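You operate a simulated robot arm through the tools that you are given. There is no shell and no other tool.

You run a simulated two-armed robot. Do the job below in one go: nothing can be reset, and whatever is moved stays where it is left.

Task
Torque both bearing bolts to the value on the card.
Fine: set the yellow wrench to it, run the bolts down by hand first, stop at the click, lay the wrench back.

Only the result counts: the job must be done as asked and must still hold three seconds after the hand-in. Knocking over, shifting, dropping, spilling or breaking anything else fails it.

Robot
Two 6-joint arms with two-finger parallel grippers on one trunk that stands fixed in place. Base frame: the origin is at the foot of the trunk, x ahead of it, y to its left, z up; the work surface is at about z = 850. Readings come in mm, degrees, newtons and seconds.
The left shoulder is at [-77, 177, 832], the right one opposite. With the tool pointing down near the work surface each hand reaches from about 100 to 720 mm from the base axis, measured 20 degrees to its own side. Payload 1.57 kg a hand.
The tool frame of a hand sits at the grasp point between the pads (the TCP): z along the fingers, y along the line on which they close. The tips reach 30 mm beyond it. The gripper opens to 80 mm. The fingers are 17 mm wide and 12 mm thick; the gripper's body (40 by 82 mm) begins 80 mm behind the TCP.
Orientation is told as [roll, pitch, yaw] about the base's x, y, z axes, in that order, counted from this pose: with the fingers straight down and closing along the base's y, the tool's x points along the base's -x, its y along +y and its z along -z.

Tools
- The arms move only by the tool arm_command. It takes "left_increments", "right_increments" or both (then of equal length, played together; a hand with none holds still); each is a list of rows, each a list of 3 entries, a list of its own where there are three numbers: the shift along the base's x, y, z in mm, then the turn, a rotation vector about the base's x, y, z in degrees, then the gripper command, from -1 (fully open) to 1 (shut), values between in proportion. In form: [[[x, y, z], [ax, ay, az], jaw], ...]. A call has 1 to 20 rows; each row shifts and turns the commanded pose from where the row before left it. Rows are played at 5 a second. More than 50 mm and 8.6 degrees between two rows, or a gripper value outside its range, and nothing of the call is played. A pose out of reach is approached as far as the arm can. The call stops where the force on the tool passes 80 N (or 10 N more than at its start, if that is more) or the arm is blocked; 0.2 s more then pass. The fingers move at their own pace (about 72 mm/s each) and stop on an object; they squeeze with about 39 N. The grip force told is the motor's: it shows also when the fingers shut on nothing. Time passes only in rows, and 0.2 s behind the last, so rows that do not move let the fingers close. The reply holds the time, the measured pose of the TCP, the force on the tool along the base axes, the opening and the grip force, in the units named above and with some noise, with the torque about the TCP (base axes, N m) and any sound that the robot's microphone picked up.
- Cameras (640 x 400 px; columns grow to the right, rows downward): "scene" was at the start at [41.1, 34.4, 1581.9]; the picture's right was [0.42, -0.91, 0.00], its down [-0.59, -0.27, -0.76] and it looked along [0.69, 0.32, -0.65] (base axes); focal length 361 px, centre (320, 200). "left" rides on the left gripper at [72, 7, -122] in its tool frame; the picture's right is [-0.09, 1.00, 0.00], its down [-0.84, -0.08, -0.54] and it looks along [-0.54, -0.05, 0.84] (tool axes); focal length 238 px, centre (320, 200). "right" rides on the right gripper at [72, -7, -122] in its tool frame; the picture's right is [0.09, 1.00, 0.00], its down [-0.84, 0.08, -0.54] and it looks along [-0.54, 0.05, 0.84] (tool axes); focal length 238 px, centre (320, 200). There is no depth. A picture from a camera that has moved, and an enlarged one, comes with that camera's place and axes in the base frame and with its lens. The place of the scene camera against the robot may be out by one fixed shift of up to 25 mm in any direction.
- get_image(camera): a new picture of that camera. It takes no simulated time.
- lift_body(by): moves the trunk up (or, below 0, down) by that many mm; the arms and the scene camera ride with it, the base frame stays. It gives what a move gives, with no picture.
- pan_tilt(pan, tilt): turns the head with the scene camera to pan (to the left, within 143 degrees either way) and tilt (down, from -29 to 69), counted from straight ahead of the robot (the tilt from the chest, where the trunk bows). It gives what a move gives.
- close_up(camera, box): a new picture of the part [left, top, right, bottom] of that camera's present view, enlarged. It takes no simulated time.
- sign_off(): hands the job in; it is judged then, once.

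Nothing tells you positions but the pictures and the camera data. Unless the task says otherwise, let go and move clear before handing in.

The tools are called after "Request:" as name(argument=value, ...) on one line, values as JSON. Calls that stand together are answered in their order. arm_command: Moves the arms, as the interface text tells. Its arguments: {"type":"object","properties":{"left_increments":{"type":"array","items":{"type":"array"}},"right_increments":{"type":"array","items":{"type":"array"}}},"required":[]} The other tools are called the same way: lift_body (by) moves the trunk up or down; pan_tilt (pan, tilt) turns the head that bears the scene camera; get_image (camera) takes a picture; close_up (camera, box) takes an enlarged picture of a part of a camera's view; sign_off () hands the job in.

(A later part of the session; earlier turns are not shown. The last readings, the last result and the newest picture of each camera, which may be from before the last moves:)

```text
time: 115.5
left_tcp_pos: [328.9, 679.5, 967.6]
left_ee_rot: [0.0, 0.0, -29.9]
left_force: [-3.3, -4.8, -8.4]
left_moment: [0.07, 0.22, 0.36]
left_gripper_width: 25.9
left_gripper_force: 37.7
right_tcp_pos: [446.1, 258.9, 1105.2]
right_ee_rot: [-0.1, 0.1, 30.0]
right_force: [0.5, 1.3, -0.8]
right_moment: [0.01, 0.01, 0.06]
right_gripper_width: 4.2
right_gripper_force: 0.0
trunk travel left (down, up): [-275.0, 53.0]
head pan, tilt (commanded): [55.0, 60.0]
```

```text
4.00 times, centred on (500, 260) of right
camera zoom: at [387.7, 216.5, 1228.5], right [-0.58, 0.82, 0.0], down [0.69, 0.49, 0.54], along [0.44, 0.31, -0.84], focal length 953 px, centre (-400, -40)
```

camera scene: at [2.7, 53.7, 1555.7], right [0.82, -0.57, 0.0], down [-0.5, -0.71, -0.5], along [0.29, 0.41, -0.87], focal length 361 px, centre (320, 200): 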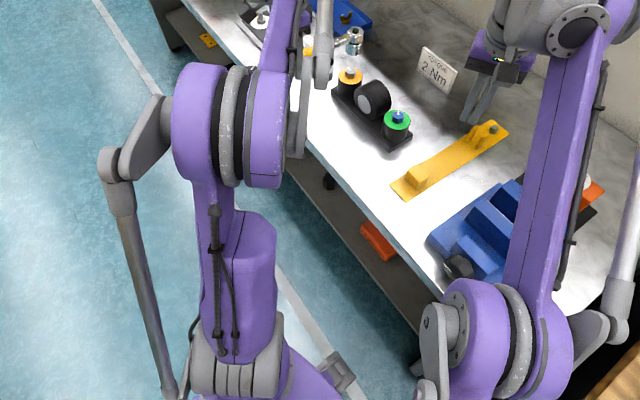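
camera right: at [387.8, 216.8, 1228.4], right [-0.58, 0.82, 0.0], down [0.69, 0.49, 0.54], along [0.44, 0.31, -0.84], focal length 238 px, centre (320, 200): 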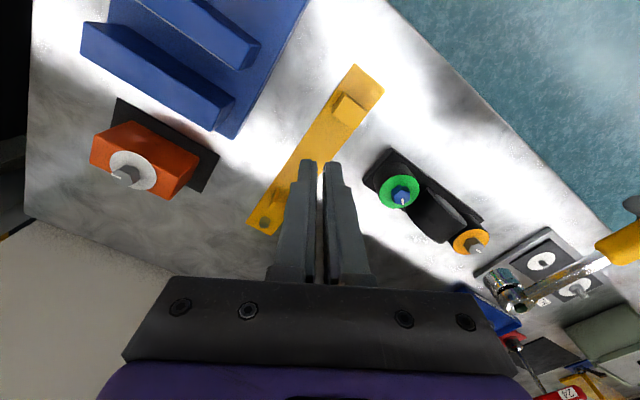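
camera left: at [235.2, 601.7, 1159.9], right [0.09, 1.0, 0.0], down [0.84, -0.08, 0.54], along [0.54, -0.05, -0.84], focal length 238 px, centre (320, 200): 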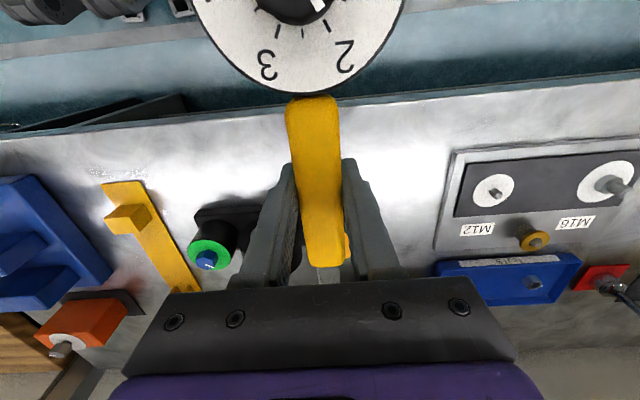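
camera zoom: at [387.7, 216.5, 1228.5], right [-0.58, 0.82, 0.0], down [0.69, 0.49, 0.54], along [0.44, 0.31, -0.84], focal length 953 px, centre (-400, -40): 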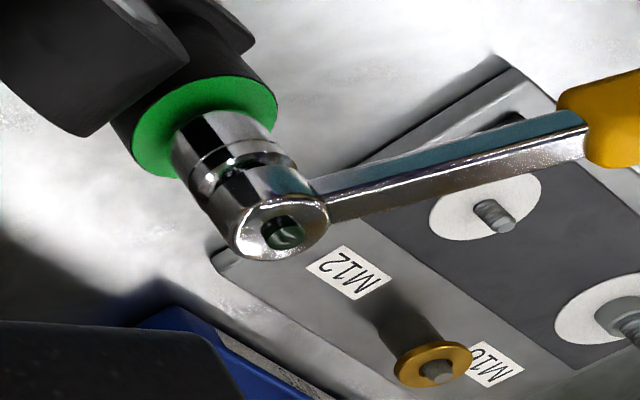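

Request:
arm_command(left_increments=[[[1.09, 1.84, -0.1], [0, 0, -0.7], 1], [[1.09, 1.83, 0], [0, 0, -0.7], 1], [[0, 0, 0], [0, 0, 0], 1]])

Request:
close_up(camera="right", box=[440, 210, 560, 310])

```text
time: 116.3
left_tcp_pos: [329.1, 682.1, 967.9]
left_ee_rot: [0.0, 0.0, -31.3]
left_force: [-2.6, -5.6, -0.5]
left_moment: [-0.36, -0.46, 0.36]
left_gripper_width: 26.1
left_gripper_force: 37.4
right_tcp_pos: [444.7, 256.3, 1105.5]
right_ee_rot: [-0.1, 0.0, 30.0]
right_force: [-0.3, 0.2, 0.5]
right_moment: [0.0, 0.0, 0.0]
right_gripper_width: 3.9
right_gripper_force: 0.0
trunk travel left (down, up): [-275.0, 53.0]
head pan, tilt (commanded): [55.0, 60.0]
```

```text
4.00 times, centred on (500, 260) of right
camera zoom: at [387.3, 215.9, 1228.8], right [-0.58, 0.82, 0.0], down [0.69, 0.49, 0.54], along [0.44, 0.31, -0.84], focal length 953 px, centre (-400, -40)
```

zoom: 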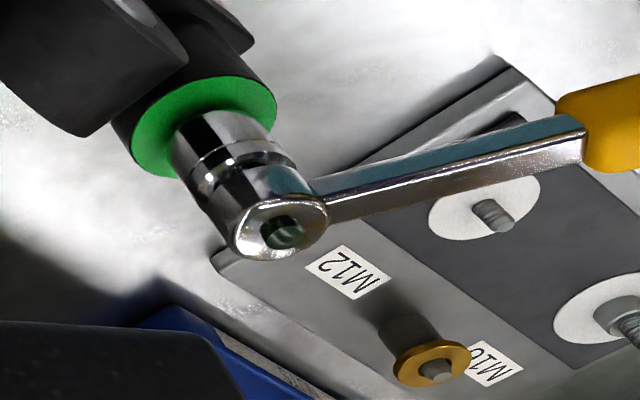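

Request:
arm_command(left_increments=[[[1.12, 1.82, 0.1], [0, 0, -0.7], 1], [[1.14, 1.8, 0], [0, 0, -0.7], 1], [[0, 0, 0], [0, 0, 0], 1]])

Request:
close_up(camera="right", box=[440, 210, 560, 310])

```text
time: 117.1
left_tcp_pos: [332.7, 684.6, 967.4]
left_ee_rot: [0.0, 0.0, -32.9]
left_force: [-1.1, -4.2, 1.5]
left_moment: [-0.24, -0.49, 0.65]
left_gripper_width: 25.6
left_gripper_force: 36.7
right_tcp_pos: [445.7, 257.4, 1106.0]
right_ee_rot: [0.0, -0.1, 29.9]
right_force: [-0.1, -0.5, -0.2]
right_moment: [0.01, 0.01, -0.04]
right_gripper_width: 4.0
right_gripper_force: 0.1
trunk travel left (down, up): [-275.0, 53.0]
head pan, tilt (commanded): [55.0, 60.0]
```

```text
4.00 times, centred on (500, 260) of right
camera zoom: at [387.5, 215.8, 1228.7], right [-0.58, 0.82, 0.0], down [0.69, 0.49, 0.54], along [0.44, 0.31, -0.84], focal length 953 px, centre (-400, -40)
```

zoom: 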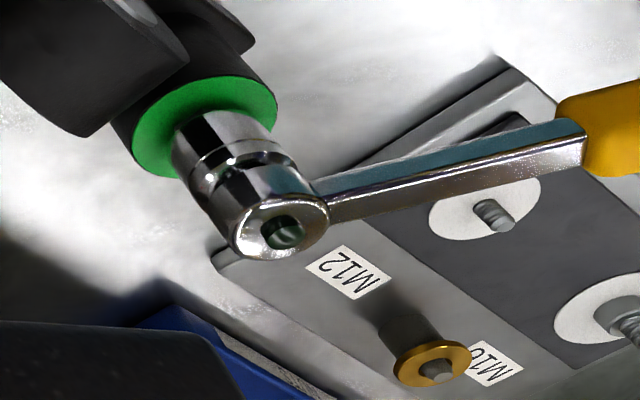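

Request:
arm_command(left_increments=[[[1.15, 1.8, 0.2], [0, 0, -0.5], 1], [[1.17, 1.78, 0], [0, 0, -0.5], 1], [[0, 0, 0], [0, 0, 0], 1]])

Request:
close_up(camera="right", box=[440, 210, 560, 310])

```text
time: 117.9
left_tcp_pos: [334.5, 689.0, 968.6]
left_ee_rot: [0.0, 0.0, -33.8]
left_force: [-4.8, -11.8, -10.7]
left_moment: [0.24, 0.48, -0.48]
left_gripper_width: 25.8
left_gripper_force: 36.6
right_tcp_pos: [445.4, 257.8, 1106.1]
right_ee_rot: [0.0, -0.1, 30.0]
right_force: [0.6, -0.1, 0.2]
right_moment: [0.01, 0.01, 0.01]
right_gripper_width: 4.1
right_gripper_force: 0.0
trunk travel left (down, up): [-275.0, 53.0]
head pan, tilt (commanded): [55.0, 60.0]
```

```text
4.00 times, centred on (500, 260) of right
camera zoom: at [387.5, 215.8, 1228.6], right [-0.58, 0.82, 0.0], down [0.69, 0.49, 0.54], along [0.44, 0.31, -0.84], focal length 953 px, centre (-400, -40)
```

zoom: 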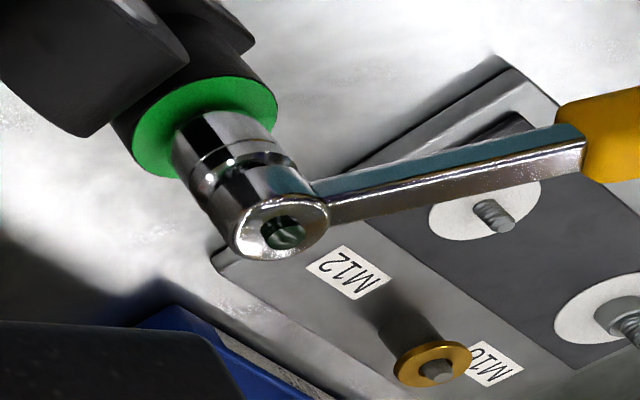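

Request:
arm_command(left_increments=[[[0.8, 1.18, -0.2], [0, 0, -0.6], 1], [[0.8, 1.17, 0], [0, 0, -0.6], 1], [[0, 0, 0], [0, 0, 0], 1]])

Request:
close_up(camera="right", box=[440, 210, 560, 310])

```text
time: 118.7
left_tcp_pos: [337.0, 692.3, 967.7]
left_ee_rot: [0.0, 0.0, -35.0]
left_force: [-2.9, -8.1, -7.1]
left_moment: [0.03, 0.22, 0.07]
left_gripper_width: 25.8
left_gripper_force: 37.4
right_tcp_pos: [447.0, 256.9, 1106.7]
right_ee_rot: [0.1, -0.1, 29.9]
right_force: [0.6, 0.4, -1.0]
right_moment: [0.0, -0.01, -0.02]
right_gripper_width: 4.1
right_gripper_force: 0.0
trunk travel left (down, up): [-275.0, 53.0]
head pan, tilt (commanded): [55.0, 60.0]
```

```text
4.00 times, centred on (500, 260) of right
camera zoom: at [387.7, 215.9, 1228.6], right [-0.58, 0.82, 0.0], down [0.69, 0.49, 0.54], along [0.44, 0.31, -0.84], focal length 953 px, centre (-400, -40)
```

zoom: 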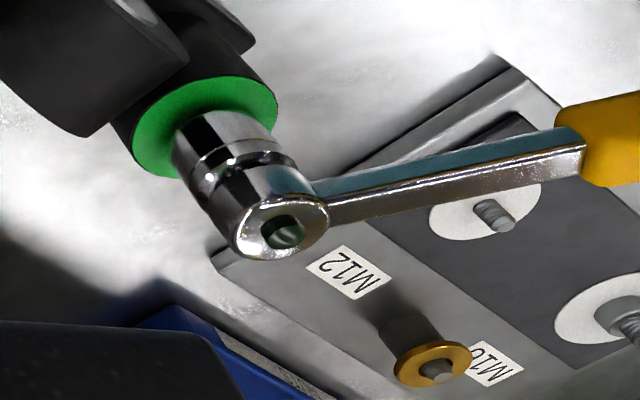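

Request:
arm_command(left_increments=[[[0.82, 1.16, -0.1], [0, 0, -0.5], 1], [[0.83, 1.15, 0], [0, 0, -0.5], 1], [[0, 0, 0], [0, 0, 0], 1]])

Request:
close_up(camera="right", box=[440, 210, 560, 310])

```text
time: 119.5
left_tcp_pos: [338.2, 693.8, 967.5]
left_ee_rot: [0.1, 0.1, -36.0]
left_force: [-4.6, -8.9, -10.0]
left_moment: [0.18, 0.19, 0.05]
left_gripper_width: 25.7
left_gripper_force: 37.1
right_tcp_pos: [446.3, 257.9, 1105.9]
right_ee_rot: [0.0, 0.0, 30.1]
right_force: [-0.5, 0.2, 0.7]
right_moment: [-0.01, -0.02, 0.01]
right_gripper_width: 4.1
right_gripper_force: 0.0
trunk travel left (down, up): [-275.0, 53.0]
head pan, tilt (commanded): [55.0, 60.0]
```

```text
4.00 times, centred on (500, 260) of right
camera zoom: at [387.6, 216.1, 1228.6], right [-0.58, 0.82, 0.0], down [0.69, 0.49, 0.54], along [0.44, 0.31, -0.84], focal length 953 px, centre (-400, -40)
```

zoom: 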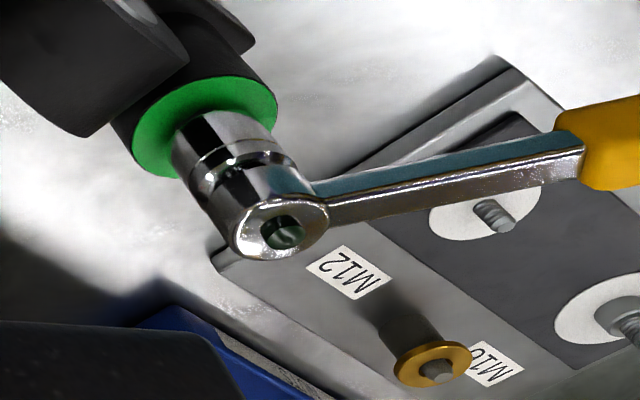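

Request:
arm_command(left_increments=[[[0.84, 1.14, -0.1], [0, 0, -0.5], 1], [[0.85, 1.13, 0], [0, 0, -0.5], 1], [[0, 0, 0], [0, 0, 0], 1]])

Request:
close_up(camera="right", box=[440, 210, 560, 310])

```text
time: 120.3
left_tcp_pos: [338.9, 695.9, 967.6]
left_ee_rot: [0.0, 0.1, -37.0]
left_force: [-3.6, -11.1, -7.6]
left_moment: [-0.01, 0.12, -0.01]
left_gripper_width: 25.8
left_gripper_force: 37.0
right_tcp_pos: [446.1, 257.0, 1106.2]
right_ee_rot: [0.0, 0.0, 30.0]
right_force: [0.1, 0.6, 0.0]
right_moment: [0.02, 0.0, -0.01]
right_gripper_width: 4.0
right_gripper_force: 0.2
trunk travel left (down, up): [-275.0, 53.0]
head pan, tilt (commanded): [55.0, 60.0]
```

```text
4.00 times, centred on (500, 260) of right
camera zoom: at [387.5, 216.0, 1228.7], right [-0.58, 0.82, 0.0], down [0.69, 0.49, 0.54], along [0.44, 0.31, -0.84], focal length 953 px, centre (-400, -40)
```

zoom: 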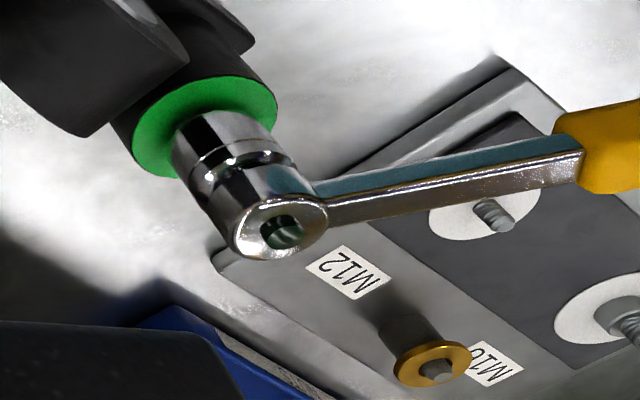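

About 1.8 Nm, so I'll use single half-degree steps now.

Request:
arm_command(left_increments=[[[0.85, 1.14, 0], [0, 0, -0.5], 1], [[0, 0, 0], [0, 0, 0], 1]])

Request:
close_up(camera="right", box=[440, 210, 560, 310])

```text
time: 120.9
left_tcp_pos: [340.8, 698.0, 967.6]
left_ee_rot: [0.0, 0.1, -37.6]
left_force: [-5.4, -10.6, -9.2]
left_moment: [-0.04, 0.08, -0.02]
left_gripper_width: 25.7
left_gripper_force: 37.2
right_tcp_pos: [447.4, 256.9, 1105.7]
right_ee_rot: [0.0, -0.2, 30.0]
right_force: [0.2, 0.4, 0.0]
right_moment: [0.01, 0.02, 0.03]
right_gripper_width: 4.1
right_gripper_force: 0.1
trunk travel left (down, up): [-275.0, 53.0]
head pan, tilt (commanded): [55.0, 60.0]
```

```text
4.00 times, centred on (500, 260) of right
camera zoom: at [387.4, 216.0, 1228.7], right [-0.58, 0.82, 0.0], down [0.69, 0.49, 0.54], along [0.44, 0.31, -0.84], focal length 953 px, centre (-400, -40)
```

zoom: 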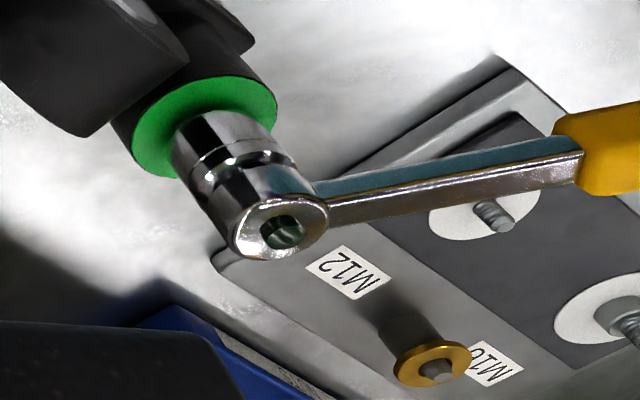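

Request:
arm_command(left_increments=[[[0.87, 1.13, 0], [0, 0, -0.5], 1], [[0, 0, 0], [0, 0, 0], 1]])

Request:
close_up(camera="right", box=[440, 210, 560, 310])

```text
time: 121.5
left_tcp_pos: [340.5, 698.9, 967.9]
left_ee_rot: [0.0, 0.0, -38.0]
left_force: [-3.0, -11.4, -6.9]
left_moment: [-0.19, -0.04, 0.0]
left_gripper_width: 26.1
left_gripper_force: 37.0
right_tcp_pos: [445.8, 257.2, 1105.0]
right_ee_rot: [-0.1, -0.1, 30.0]
right_force: [0.6, -0.3, 0.3]
right_moment: [0.03, -0.02, -0.03]
right_gripper_width: 3.8
right_gripper_force: 0.0
trunk travel left (down, up): [-275.0, 53.0]
head pan, tilt (commanded): [55.0, 60.0]
```

```text
4.00 times, centred on (500, 260) of right
camera zoom: at [387.5, 215.7, 1228.7], right [-0.58, 0.82, 0.0], down [0.69, 0.49, 0.54], along [0.44, 0.31, -0.84], focal length 953 px, centre (-400, -40)
```

zoom: 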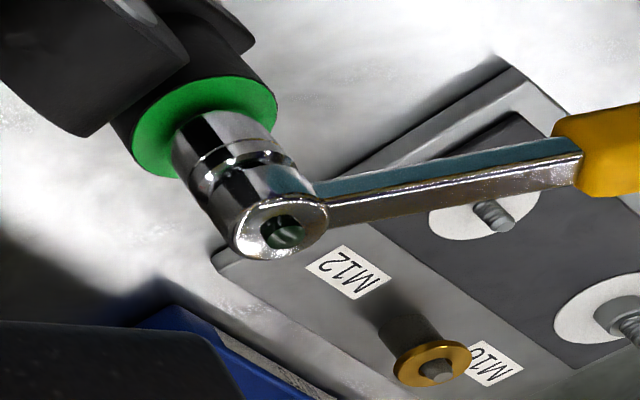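

Request:
arm_command(left_increments=[[[0.88, 1.12, 0], [0, 0, -0.5], 1], [[0, 0, 0], [0, 0, 0], 1]])

Request:
close_up(camera="right", box=[440, 210, 560, 310])

```text
time: 122.1
left_tcp_pos: [342.3, 699.7, 968.5]
left_ee_rot: [-0.1, -0.1, -38.5]
left_force: [-3.7, -12.4, -8.8]
left_moment: [-0.03, -0.03, -0.17]
left_gripper_width: 25.9
left_gripper_force: 37.1
right_tcp_pos: [445.6, 256.3, 1105.8]
right_ee_rot: [0.0, -0.2, 30.0]
right_force: [-0.2, 0.2, -0.3]
right_moment: [0.04, 0.01, 0.02]
right_gripper_width: 4.0
right_gripper_force: 0.0
trunk travel left (down, up): [-275.0, 53.0]
head pan, tilt (commanded): [55.0, 60.0]
```

```text
4.00 times, centred on (500, 260) of right
camera zoom: at [387.6, 215.8, 1228.7], right [-0.58, 0.82, 0.0], down [0.69, 0.49, 0.54], along [0.44, 0.31, -0.84], focal length 953 px, centre (-400, -40)
```

zoom: 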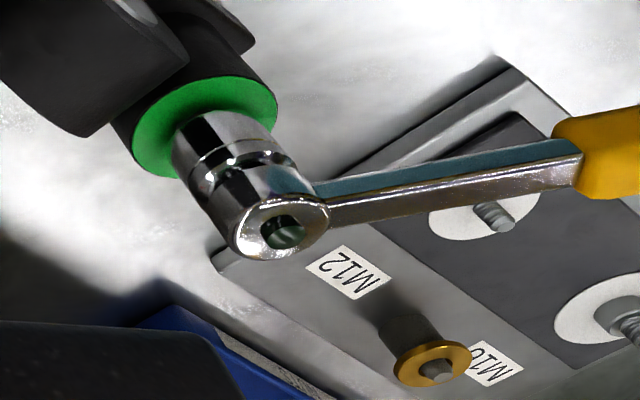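

Request:
arm_command(left_increments=[[[0.89, 1.11, 0], [0, 0, -0.5], 1], [[0, 0, 0], [0, 0, 0], 1]])

Request:
close_up(camera="right", box=[440, 210, 560, 310])

```text
time: 122.7
left_tcp_pos: [342.3, 700.1, 968.4]
left_ee_rot: [0.0, -0.1, -39.0]
left_force: [-3.6, -12.6, -9.2]
left_moment: [-0.01, 0.04, -0.01]
left_gripper_width: 25.9
left_gripper_force: 36.6
right_tcp_pos: [446.3, 257.3, 1105.4]
right_ee_rot: [-0.1, -0.1, 30.0]
right_force: [-0.6, -0.5, 0.3]
right_moment: [0.0, -0.01, 0.02]
right_gripper_width: 4.0
right_gripper_force: 0.1
trunk travel left (down, up): [-275.0, 53.0]
head pan, tilt (commanded): [55.0, 60.0]
```

```text
4.00 times, centred on (500, 260) of right
camera zoom: at [387.6, 215.8, 1228.6], right [-0.58, 0.82, 0.0], down [0.69, 0.49, 0.54], along [0.44, 0.31, -0.84], focal length 953 px, centre (-400, -40)
```

zoom: 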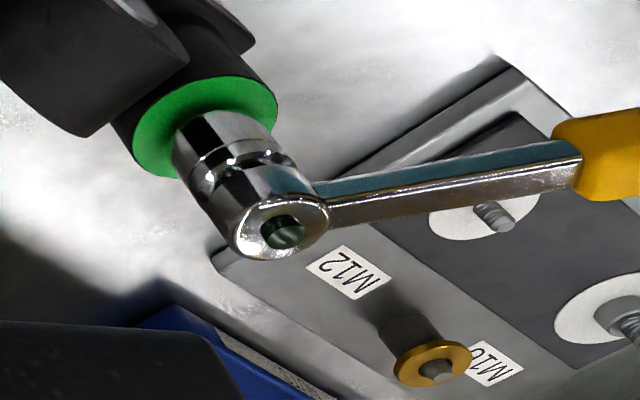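

About 1.96 Nm. I'll continue with another small step.

Request:
arm_command(left_increments=[[[0.72, 0.88, 0], [0, 0, -0.4], 1], [[0, 0, 0], [0, 0, 0], 1]])

Request:
close_up(camera="right", box=[440, 210, 560, 310])

```text
time: 123.3
left_tcp_pos: [344.6, 702.0, 967.0]
left_ee_rot: [0.0, -0.1, -39.3]
left_force: [-2.5, -15.3, -11.6]
left_moment: [0.11, 0.14, -0.14]
left_gripper_width: 26.1
left_gripper_force: 37.1
right_tcp_pos: [446.4, 257.1, 1105.6]
right_ee_rot: [0.0, 0.1, 29.9]
right_force: [0.4, -0.4, 0.0]
right_moment: [-0.02, 0.01, -0.01]
right_gripper_width: 4.2
right_gripper_force: 0.0
trunk travel left (down, up): [-275.0, 53.0]
head pan, tilt (commanded): [55.0, 60.0]
```

```text
4.00 times, centred on (500, 260) of right
camera zoom: at [387.9, 215.7, 1228.6], right [-0.58, 0.82, 0.0], down [0.69, 0.49, 0.54], along [0.44, 0.31, -0.84], focal length 953 px, centre (-400, -40)
```

zoom: 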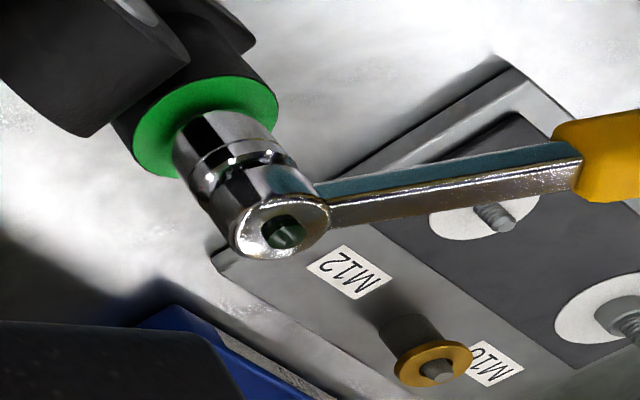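

Request:
arm_command(left_increments=[[[0.66, 0.56, 0], [0, 0, -0.3], 1], [[0, 0, 0], [0, 0, 0], 1]])

Request:
close_up(camera="right", box=[440, 210, 560, 310])

```text
time: 123.9
left_tcp_pos: [343.4, 701.7, 967.9]
left_ee_rot: [-0.1, 0.0, -39.6]
left_force: [-2.0, -15.1, -12.6]
left_moment: [0.09, 0.14, -0.12]
left_gripper_width: 25.8
left_gripper_force: 36.4
right_tcp_pos: [445.5, 256.6, 1105.4]
right_ee_rot: [0.0, 0.0, 29.9]
right_force: [0.1, 0.2, -0.2]
right_moment: [-0.01, -0.03, 0.0]
right_gripper_width: 4.1
right_gripper_force: 0.0
trunk travel left (down, up): [-275.0, 53.0]
head pan, tilt (commanded): [55.0, 60.0]
```

```text
4.00 times, centred on (500, 260) of right
camera zoom: at [387.9, 215.8, 1228.5], right [-0.58, 0.82, 0.0], down [0.69, 0.49, 0.54], along [0.44, 0.31, -0.84], focal length 953 px, centre (-400, -40)
```

zoom: 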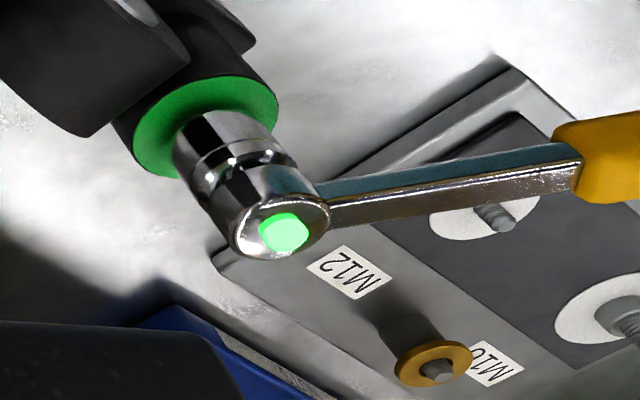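

The button lit at about 2.0 Nm on the grey bolt, so I'm stopping there. I'll unload gently the same way, then lift off.

Request:
arm_command(left_increments=[[[-0.35, -0.45, 0], [0, 0, 0.2], 1], [[0, 0, 0], [0, 0, 0], 1]])

Request:
close_up(camera="right", box=[440, 210, 560, 310])

```text
time: 124.5
left_tcp_pos: [344.5, 702.4, 967.6]
left_ee_rot: [0.1, -0.1, -39.4]
left_force: [-1.2, -11.9, -11.7]
left_moment: [0.03, 0.03, -0.5]
left_gripper_width: 25.4
left_gripper_force: 36.8
right_tcp_pos: [445.4, 257.9, 1105.7]
right_ee_rot: [0.0, 0.0, 30.1]
right_force: [-0.7, -0.6, 1.2]
right_moment: [-0.01, 0.0, -0.01]
right_gripper_width: 3.7
right_gripper_force: 0.0
trunk travel left (down, up): [-275.0, 53.0]
head pan, tilt (commanded): [55.0, 60.0]
```

```text
4.00 times, centred on (500, 260) of right
camera zoom: at [388.0, 216.1, 1228.5], right [-0.58, 0.82, 0.0], down [0.69, 0.49, 0.54], along [0.44, 0.31, -0.84], focal length 953 px, centre (-400, -40)
```

zoom: 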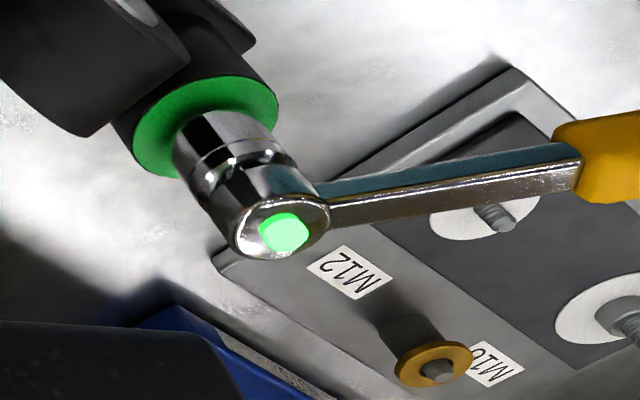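

Request:
arm_command(left_increments=[[[-0.38, -0.46, 0], [0, 0, 0], 1], [[0, 0, 0], [0, 0, 0], 1]])

```text
time: 125.1
left_tcp_pos: [344.8, 701.4, 967.7]
left_ee_rot: [0.0, 0.1, -39.4]
left_force: [3.0, -3.1, -3.4]
left_moment: [-0.29, -0.34, -0.03]
left_gripper_width: 25.7
left_gripper_force: 37.1
right_tcp_pos: [446.6, 258.2, 1106.7]
right_ee_rot: [0.0, 0.0, 30.0]
right_force: [0.4, 0.4, 0.5]
right_moment: [0.02, 0.0, 0.02]
right_gripper_width: 3.8
right_gripper_force: 0.2
trunk travel left (down, up): [-275.0, 53.0]
head pan, tilt (commanded): [55.0, 60.0]
```

Request:
arm_command(left_increments=[[[0.15, -0.1, 1.5], [0, 0, 0], 1], [[0, 0, 2], [0, 0, 0], 1], [[0, 0, 2], [0, 0, 0], 1], [[0, 0, 0], [0, 0, 0], 1]])

Request:
close_up(camera="right", box=[440, 210, 560, 310])

```text
time: 126.1
left_tcp_pos: [346.3, 703.5, 970.6]
left_ee_rot: [-0.1, 0.0, -39.5]
left_force: [-8.1, -15.8, -48.9]
left_moment: [0.28, -0.03, -0.65]
left_gripper_width: 25.9
left_gripper_force: 36.8
right_tcp_pos: [447.4, 260.2, 1103.9]
right_ee_rot: [-0.1, 0.1, 30.0]
right_force: [0.5, -0.8, 0.6]
right_moment: [0.02, 0.0, 0.0]
right_gripper_width: 4.2
right_gripper_force: 0.0
trunk travel left (down, up): [-275.0, 53.0]
head pan, tilt (commanded): [55.0, 60.0]
```

```text
4.00 times, centred on (500, 260) of right
camera zoom: at [388.9, 218.9, 1227.3], right [-0.58, 0.82, 0.0], down [0.69, 0.49, 0.54], along [0.44, 0.31, -0.84], focal length 953 px, centre (-400, -40)
```

zoom: 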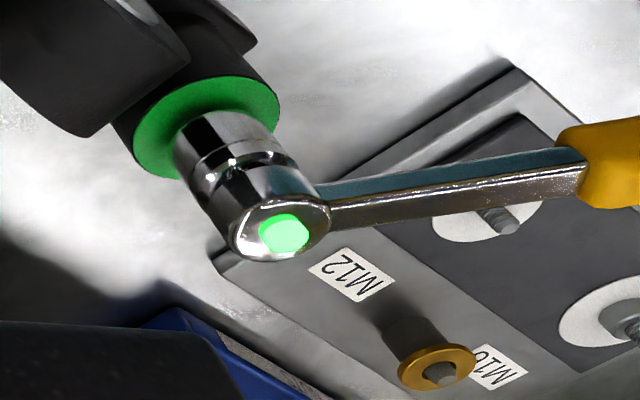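

The socket is still gripping: my lift is pulling 45 N and side-loading the handle. I'll lower back right away and take off the side load before trying again.

Request:
arm_command(left_increments=[[[-0.6, -0.75, -3], [0, 0, 0.2], 1], [[0, 0, 0], [0, 0, 0], 1]])

Request:
close_up(camera="right", box=[440, 210, 560, 310])

```text
time: 126.7
left_tcp_pos: [344.7, 701.2, 969.7]
left_ee_rot: [0.0, 0.0, -39.2]
left_force: [0.0, 0.6, -5.1]
left_moment: [-0.03, 0.01, -0.03]
left_gripper_width: 26.1
left_gripper_force: 36.6
right_tcp_pos: [446.5, 258.9, 1104.9]
right_ee_rot: [-0.1, -0.1, 30.0]
right_force: [-0.5, 0.6, -0.1]
right_moment: [0.0, -0.03, 0.04]
right_gripper_width: 3.8
right_gripper_force: 0.0
trunk travel left (down, up): [-275.0, 53.0]
head pan, tilt (commanded): [55.0, 60.0]
```

```text
4.00 times, centred on (500, 260) of right
camera zoom: at [388.1, 217.4, 1228.4], right [-0.58, 0.82, 0.0], down [0.69, 0.49, 0.54], along [0.44, 0.31, -0.84], focal length 953 px, centre (-400, -40)
```

zoom: 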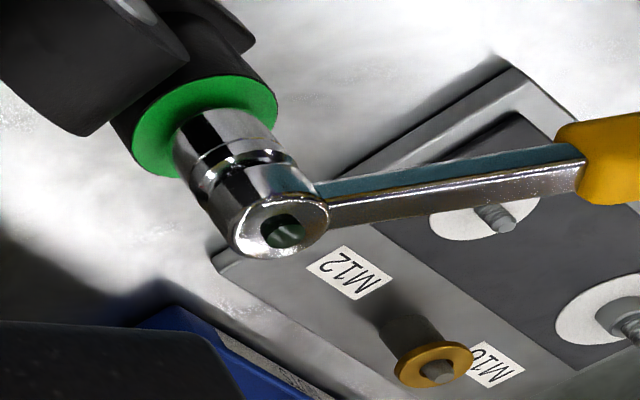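

It has released cleanly now (only the weight showing), and the disc is still green. I'll lift clear and check both bolts.

Request:
arm_command(left_increments=[[[0, 0, 4], [0, 0, 0], 1], [[0, 0, 8], [0, 0, 0], 1], [[0, 0, 20], [0, 0, 0], 1], [[0, 0, 25], [0, 0, 0], 1], [[0, 0, 12], [0, 0, 0], 1], [[0, 0, 0], [0, 0, 0], 1]])

Request:
close_up(camera="right", box=[360, 130, 520, 270])

Request:
get_image(camera="scene")

Request:
get_image(camera="left")

```text
time: 128.1
left_tcp_pos: [343.3, 698.8, 1041.4]
left_ee_rot: [0.0, 0.1, -39.3]
left_force: [0.1, -0.1, -4.0]
left_moment: [0.02, -0.02, 0.05]
left_gripper_width: 25.4
left_gripper_force: 36.9
right_tcp_pos: [447.0, 258.4, 1105.9]
right_ee_rot: [0.0, 0.0, 30.0]
right_force: [-0.5, 0.0, 0.7]
right_moment: [0.02, 0.01, 0.01]
right_gripper_width: 3.9
right_gripper_force: 0.1
trunk travel left (down, up): [-275.0, 53.0]
head pan, tilt (commanded): [55.0, 60.0]
```

```text
2.86 times, centred on (440, 200) of right
camera zoom: at [387.9, 216.9, 1228.4], right [-0.58, 0.82, 0.0], down [0.69, 0.49, 0.54], along [0.44, 0.31, -0.84], focal length 681 px, centre (-23, 200)
```

zoom: 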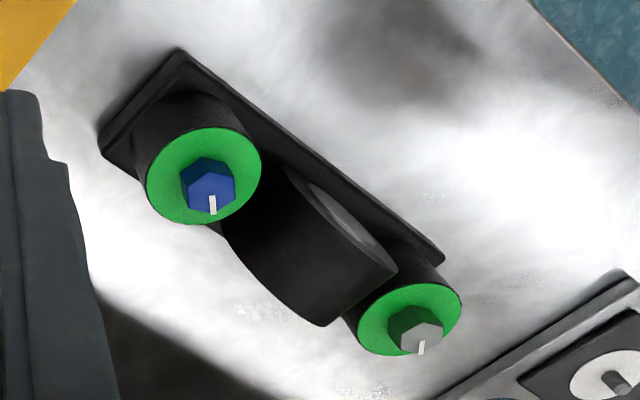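

```text
taken
camera scene: at [2.6, 54.1, 1555.7], right [0.82, -0.57, 0.0], down [-0.5, -0.71, -0.5], along [0.29, 0.41, -0.87], focal length 361 px, centre (320, 200)
```

scene: 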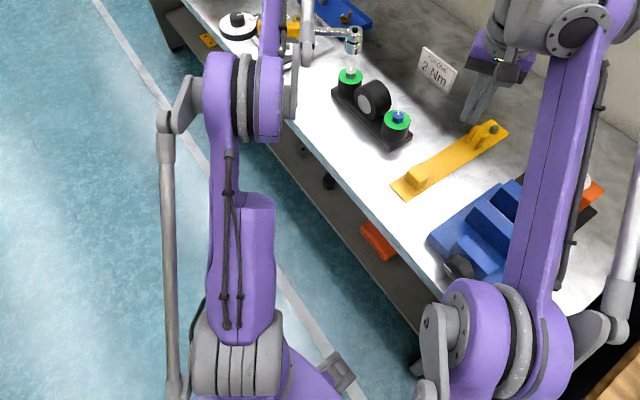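

```text
taken
camera left: at [291.8, 750.5, 1163.0], right [0.7, 0.71, 0.0], down [0.6, -0.59, 0.54], along [0.39, -0.38, -0.84], focal length 238 px, centre (320, 200)
```

left: 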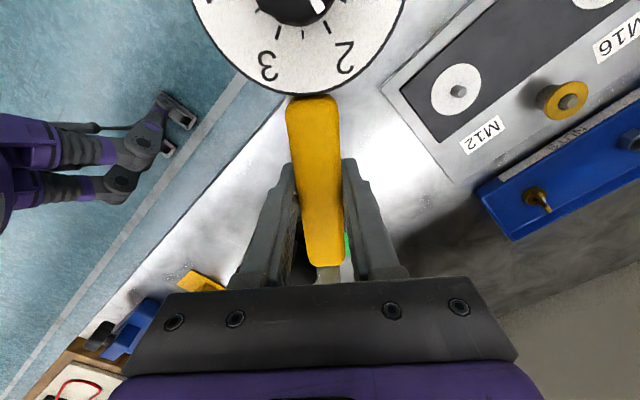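

Both bearing bolts show green. To lay the wrench back, I'll first retreat the right arm (it's over the stand) and turn the wrench back to yaw 0, well above everything.

Request:
arm_command(right_increments=[[[-5, -49, 0], [0, 0, -5], 0.9], [[-5, -49, 0], [0, 0, -5], 0.9], [[-5, -49, 0], [0, 0, -5], 0.9], [[-5, -49, 10], [0, 0, -5], 0.9], [[-5, -49, 10], [0, 0, -5], 0.9], [[-5, -49, 10], [0, 0, -5], 0.9], [[-5, -49, 10], [0, 0, 0], 0.9], [[-5, -49, 10], [0, 0, 0], 0.9], [[-5, -49, 10], [0, 0, 0], 0.9], [[-5, -49, 10], [0, 0, 0], 0.9], [[0, 0, 0], [0, 0, 0], 0.9]], left_increments=[[[0, -15, 0], [0, 0, 7.86], 1], [[0, -15, 0], [0, 0, 7.86], 1], [[0, -20, 0], [0, 0, 7.86], 1], [[0, -20, 0], [0, 0, 7.86], 1], [[0, -20, 0], [0, 0, 7.86], 1], [[0, -30, 0], [0, 0, 0], 1], [[0, -30, 0], [0, 0, 0], 1], [[0, 0, 0], [0, 0, 0], 1], [[0, 0, 0], [0, 0, 0], 1], [[0, 0, 0], [0, 0, 0], 1], [[0, 0, 0], [0, 0, 0], 1]])

Request:
get_image(camera="scene")

Request:
get_image(camera="left")

```text
refused: row 4 steps farther than a row can; nothing moved
```

```text
taken
camera scene: at [2.6, 54.1, 1555.7], right [0.82, -0.57, 0.0], down [-0.5, -0.71, -0.5], along [0.29, 0.41, -0.87], focal length 361 px, centre (320, 200)
```

scene: 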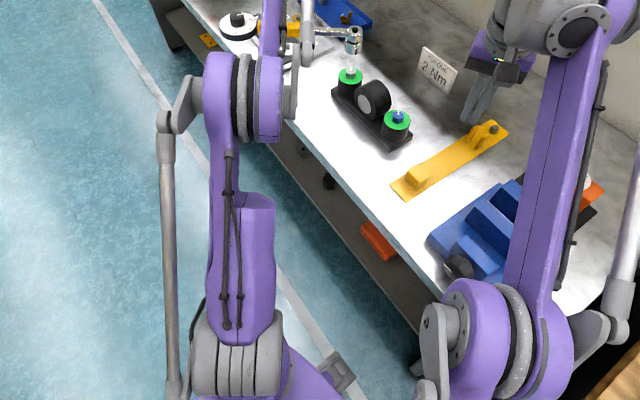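

```text
taken
camera left: at [291.8, 750.5, 1163.0], right [0.7, 0.71, 0.0], down [0.6, -0.59, 0.54], along [0.39, -0.38, -0.84], focal length 238 px, centre (320, 200)
```

left: 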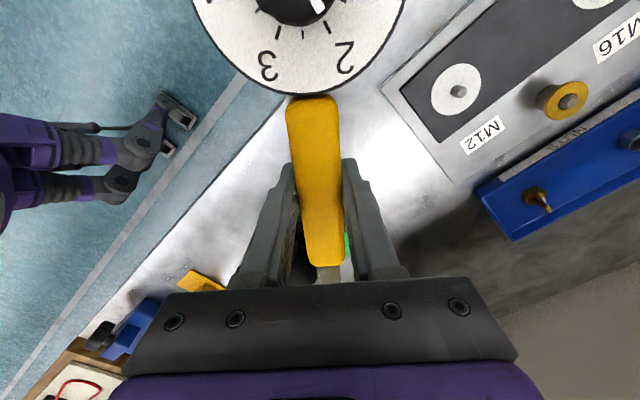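

That call was refused for a step slightly over the limit, and nothing moved. I'll send it again with smaller steps.

Request:
arm_command(right_increments=[[[-5, -45, 0], [0, 0, -5], 0.9], [[-5, -45, 0], [0, 0, -5], 0.9], [[-5, -45, 0], [0, 0, -5], 0.9], [[-5, -45, 8], [0, 0, -5], 0.9], [[-5, -45, 8], [0, 0, -5], 0.9], [[-5, -45, 8], [0, 0, -5], 0.9], [[-5, -45, 8], [0, 0, 0], 0.9], [[-5, -45, 8], [0, 0, 0], 0.9], [[-5, -45, 8], [0, 0, 0], 0.9], [[-5, -45, 8], [0, 0, 0], 0.9], [[-5, -40, 8], [0, 0, 0], 0.9], [[0, 0, 0], [0, 0, 0], 0.9]], left_increments=[[[0, -15, 0], [0, 0, 7.86], 1], [[0, -15, 0], [0, 0, 7.86], 1], [[0, -20, 0], [0, 0, 7.86], 1], [[0, -20, 0], [0, 0, 7.86], 1], [[0, -20, 0], [0, 0, 7.86], 1], [[0, -30, 0], [0, 0, 0], 1], [[0, -30, 0], [0, 0, 0], 1], [[0, 0, 0], [0, 0, 0], 1], [[0, 0, 0], [0, 0, 0], 1], [[0, 0, 0], [0, 0, 0], 1], [[0, 0, 0], [0, 0, 0], 1], [[0, 0, 0], [0, 0, 0], 1]])

Request:
get_image(camera="scene")

Request:
get_image(camera="left")

```text
time: 130.7
left_tcp_pos: [344.6, 550.2, 1040.3]
left_ee_rot: [0.0, -0.1, 0.1]
left_force: [0.0, 0.5, -4.2]
left_moment: [-0.02, -0.04, -0.02]
left_gripper_width: 25.9
left_gripper_force: 37.0
right_tcp_pos: [392.5, -231.6, 1169.7]
right_ee_rot: [0.0, 0.0, 0.2]
right_force: [0.4, 0.6, -0.2]
right_moment: [0.02, 0.0, -0.03]
right_gripper_width: 4.1
right_gripper_force: 0.0
trunk travel left (down, up): [-275.0, 53.0]
head pan, tilt (commanded): [55.0, 60.0]
```

```text
taken
camera scene: at [2.6, 54.3, 1555.7], right [0.82, -0.57, 0.0], down [-0.5, -0.71, -0.5], along [0.29, 0.41, -0.87], focal length 361 px, centre (320, 200)
```

scene: 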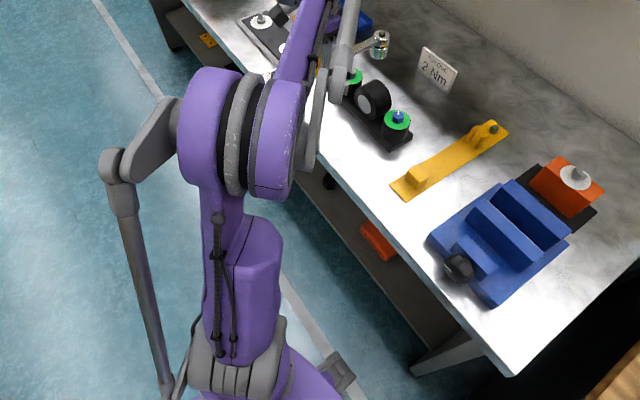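

```text
taken
camera left: at [272.0, 557.6, 1163.1], right [0.09, 1.0, 0.0], down [0.84, -0.08, 0.54], along [0.54, -0.05, -0.84], focal length 238 px, centre (320, 200)
```

left: 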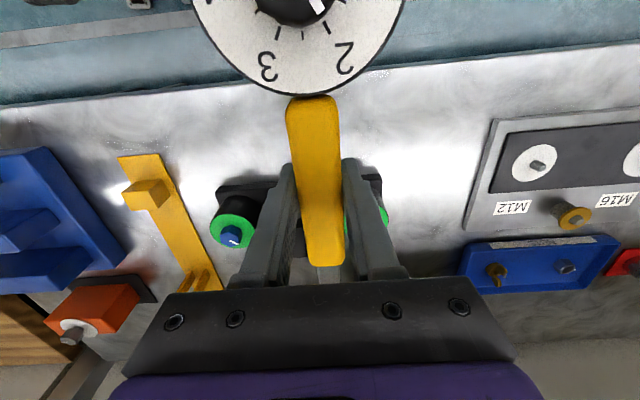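

The right arm is clear and the wrench is back at yaw 0. I'll carry it over the stand, staying high.

Request:
arm_command(left_increments=[[[0, -42.5, 0], [0, 0, 0], 1], [[0, -42.5, 0], [0, 0, 0], 1], [[0, -42.5, 0], [0, 0, 0], 1], [[0, -42.5, 0], [0, 0, 0], 1], [[0, -43, 0], [0, 0, 0], 1], [[0, -43, 0], [0, 0, 0], 1], [[44, 0, 0], [0, 0, 0], 1], [[45, 0, 0], [0, 0, 0], 1], [[45, 0, 0], [0, 0, 0], 1], [[44, 0, 0], [0, 0, 0], 1], [[0, 0, -20], [0, 0, 0], 1], [[0, 0, 0], [0, 0, 0], 1]])

Request:
get_image(camera="right")

Request:
get_image(camera="left")

Request:
get_image(camera="scene")

```text
time: 133.3
left_tcp_pos: [521.3, 295.5, 1018.9]
left_ee_rot: [0.0, 0.1, 0.1]
left_force: [-0.2, 1.2, -4.8]
left_moment: [0.02, -0.02, -0.03]
left_gripper_width: 25.7
left_gripper_force: 37.4
right_tcp_pos: [393.2, -230.4, 1171.3]
right_ee_rot: [0.0, 0.0, 0.0]
right_force: [0.0, 0.4, -0.1]
right_moment: [0.01, 0.0, 0.01]
right_gripper_width: 3.9
right_gripper_force: 0.1
trunk travel left (down, up): [-275.0, 53.0]
head pan, tilt (commanded): [55.0, 60.0]
```

```text
taken
camera right: at [322.8, -237.5, 1294.1], right [-0.09, 1.0, 0.0], down [0.84, 0.08, 0.54], along [0.54, 0.05, -0.84], focal length 238 px, centre (320, 200)
```

right: 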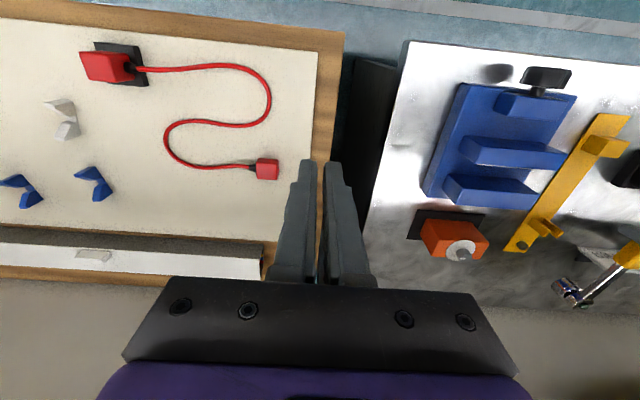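

```text
taken
camera left: at [450.2, 301.5, 1142.4], right [0.09, 1.0, 0.0], down [0.84, -0.08, 0.54], along [0.54, -0.05, -0.84], focal length 238 px, centre (320, 200)
```

left: 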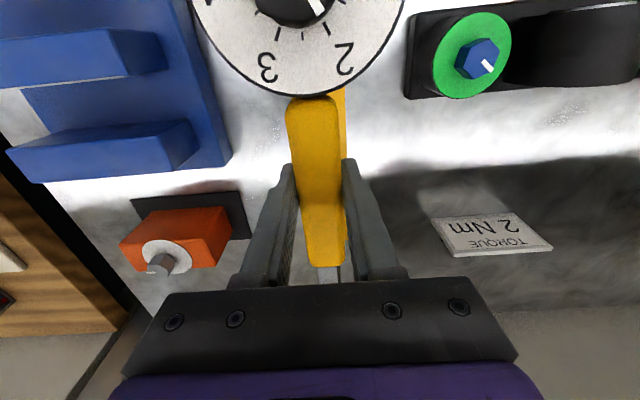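

```text
taken
camera scene: at [3.5, 53.7, 1555.7], right [0.82, -0.57, 0.0], down [-0.5, -0.71, -0.5], along [0.29, 0.41, -0.87], focal length 361 px, centre (320, 200)
```

scene: 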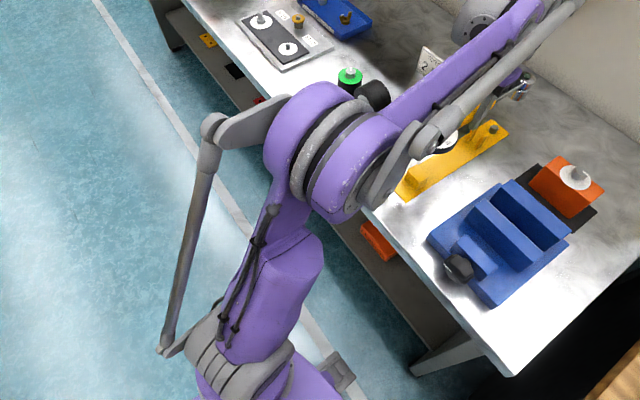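

Request:
close_up(camera="right", box=[490, 210, 610, 320])

Request:
close_up(camera="scene", box=[450, 60, 550, 160])

Request:
pan_tilt(pan=20, tilt=40)

Request:
get_image(camera="scene")

```text
3.64 times, centred on (550, 265) of right
camera zoom: at [322.8, -237.5, 1294.1], right [-0.09, 1.0, 0.0], down [0.84, 0.08, 0.54], along [0.54, 0.05, -0.84], focal length 867 px, centre (-516, -36)
```

zoom: 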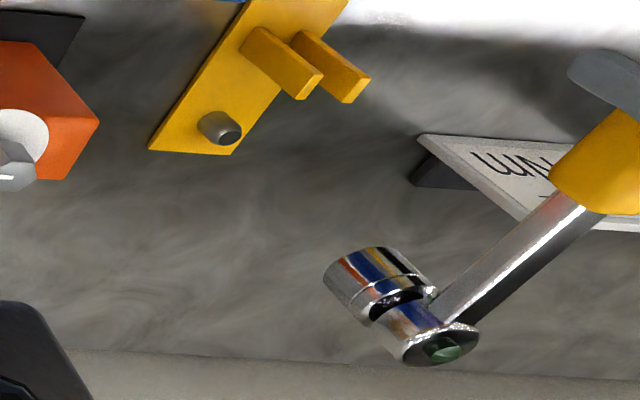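

```text
4.00 times, centred on (500, 110) of scene
camera zoom: at [3.5, 53.7, 1555.7], right [0.82, -0.57, 0.0], down [-0.5, -0.71, -0.5], along [0.29, 0.41, -0.87], focal length 1444 px, centre (-400, 560)
```

zoom: 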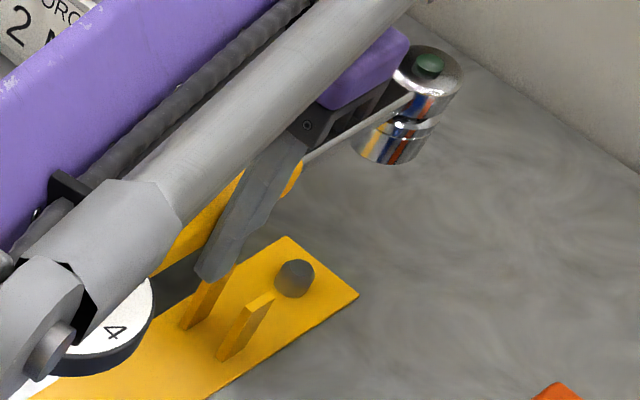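

```text
time: 134.3
left_tcp_pos: [522.2, 294.5, 1019.5]
left_ee_rot: [0.1, 0.0, 0.0]
left_force: [-0.3, 0.4, -3.8]
left_moment: [0.01, -0.01, 0.06]
left_gripper_width: 25.6
left_gripper_force: 37.0
right_tcp_pos: [394.5, -231.5, 1170.1]
right_ee_rot: [0.0, 0.1, 0.0]
right_force: [0.2, -0.9, -0.7]
right_moment: [0.0, -0.02, -0.05]
right_gripper_width: 3.9
right_gripper_force: 0.2
trunk travel left (down, up): [-275.0, 53.0]
head pan, tilt (commanded): [20.0, 40.0]
```

```text
taken
camera scene: at [44.5, 28.2, 1582.4], right [0.34, -0.94, 0.0], down [-0.6, -0.22, -0.77], along [0.72, 0.26, -0.64], focal length 361 px, centre (320, 200)
```

scene: 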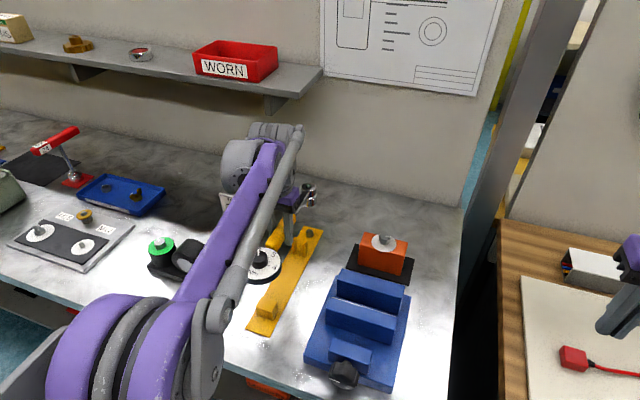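

Request:
close_up(camera="right", box=[535, 235, 565, 255])

Request:
close_up(camera="right", box=[545, 270, 590, 315])

Request:
close_up(camera="scene", box=[280, 170, 340, 250])

```text
16.00 times, centred on (550, 245) of right
camera zoom: at [322.3, -237.5, 1294.2], right [-0.09, 1.0, 0.0], down [0.84, 0.08, 0.54], along [0.54, 0.05, -0.84], focal length 3814 px, centre (-3360, -520)
```

zoom: 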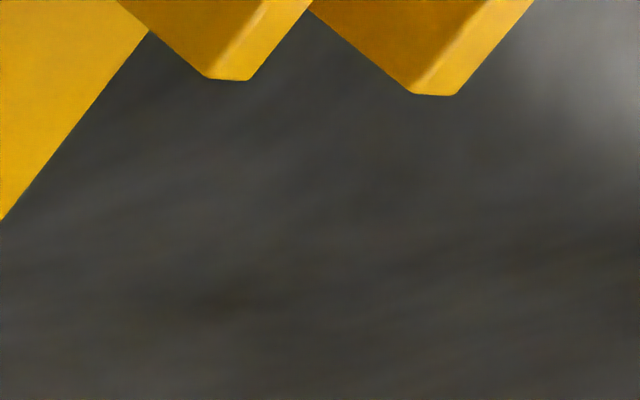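

```text
8.89 times, centred on (568, 292) of right
camera zoom: at [322.3, -237.5, 1294.2], right [-0.09, 1.0, 0.0], down [0.84, 0.08, 0.54], along [0.54, 0.05, -0.84], focal length 2119 px, centre (-1880, -622)
```

zoom: 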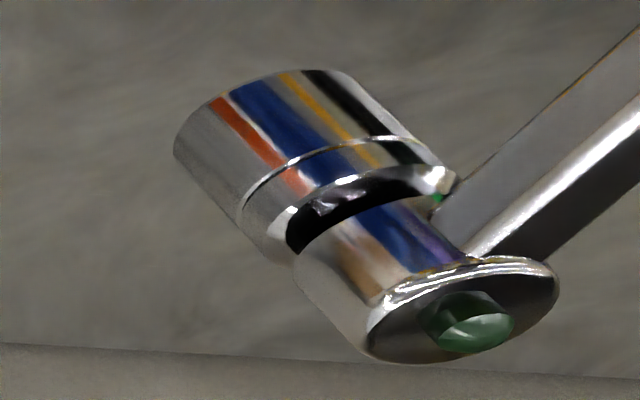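

```text
5.00 times, centred on (310, 210) of scene
camera zoom: at [44.5, 28.2, 1582.4], right [0.34, -0.94, 0.0], down [-0.6, -0.22, -0.77], along [0.72, 0.26, -0.64], focal length 1804 px, centre (370, 150)
```

zoom: 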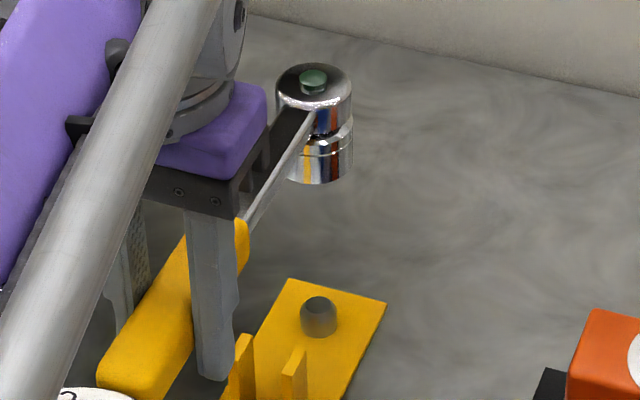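

Request:
close_up(camera="right", box=[505, 228, 541, 258])

```text
13.33 times, centred on (523, 243) of right
camera zoom: at [322.3, -237.5, 1294.2], right [-0.09, 1.0, 0.0], down [0.84, 0.08, 0.54], along [0.54, 0.05, -0.84], focal length 3178 px, centre (-2387, -373)
```

zoom: 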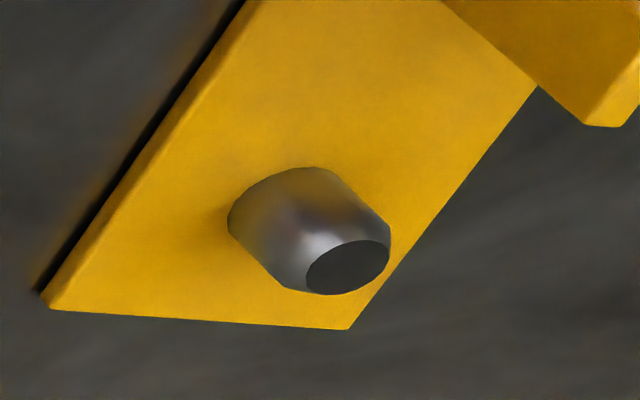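

The head lines up with the peg to within about 0.7 mm, and shifting to my original grip pose (522.8, 294.3) corrects that. I'll start lowering.

Request:
arm_command(left_increments=[[[0.5, -0.2, -30], [0, 0, 0], 1], [[0, 0, -30], [0, 0, 0], 1], [[0, 0, -25], [0, 0, 0], 1], [[0, 0, 0], [0, 0, 0], 1]])

Request:
get_image(camera="left")

Request:
close_up(camera="right", box=[490, 200, 600, 300])

Request:
close_up(camera="scene", box=[230, 180, 340, 300])

```text
time: 135.3
left_tcp_pos: [521.0, 294.2, 935.9]
left_ee_rot: [0.1, 0.0, 0.1]
left_force: [0.0, -0.1, -4.4]
left_moment: [0.0, 0.0, 0.03]
left_gripper_width: 25.8
left_gripper_force: 37.1
right_tcp_pos: [393.3, -231.5, 1171.6]
right_ee_rot: [0.0, 0.0, 0.0]
right_force: [-0.2, -1.1, -0.3]
right_moment: [0.01, -0.02, 0.0]
right_gripper_width: 4.0
right_gripper_force: 0.1
trunk travel left (down, up): [-275.0, 53.0]
head pan, tilt (commanded): [20.0, 40.0]
```

```text
taken
camera left: at [450.1, 300.9, 1058.2], right [0.09, 1.0, 0.0], down [0.84, -0.08, 0.54], along [0.54, -0.05, -0.84], focal length 238 px, centre (320, 200)
```

left: 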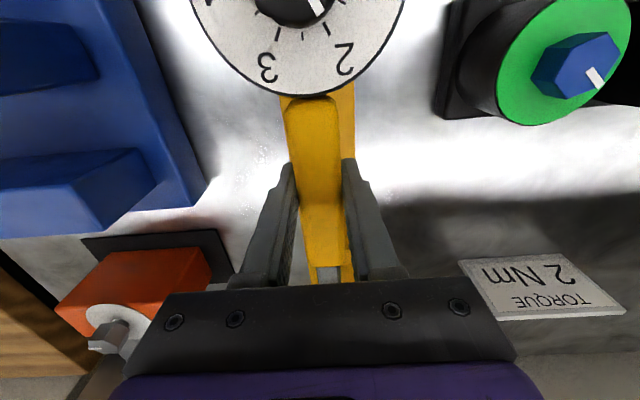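

```text
4.00 times, centred on (545, 250) of right
camera zoom: at [321.9, -237.6, 1294.3], right [-0.09, 1.0, 0.0], down [0.84, 0.08, 0.54], along [0.54, 0.05, -0.84], focal length 953 px, centre (-580, 0)
```

zoom: 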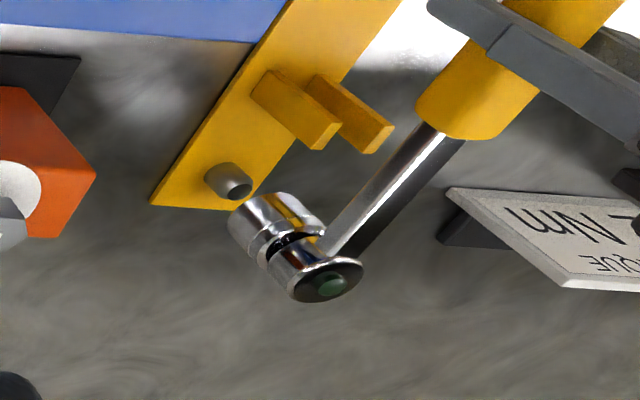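

```text
3.33 times, centred on (285, 240) of scene
camera zoom: at [44.1, 28.1, 1582.5], right [0.34, -0.94, 0.0], down [-0.6, -0.22, -0.77], along [0.72, 0.26, -0.64], focal length 1203 px, centre (437, 67)
```

zoom: 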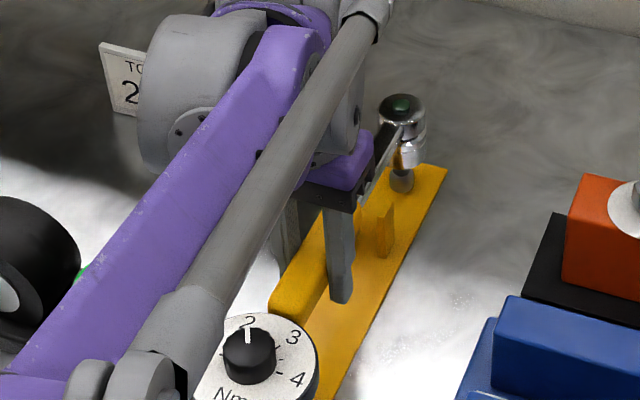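

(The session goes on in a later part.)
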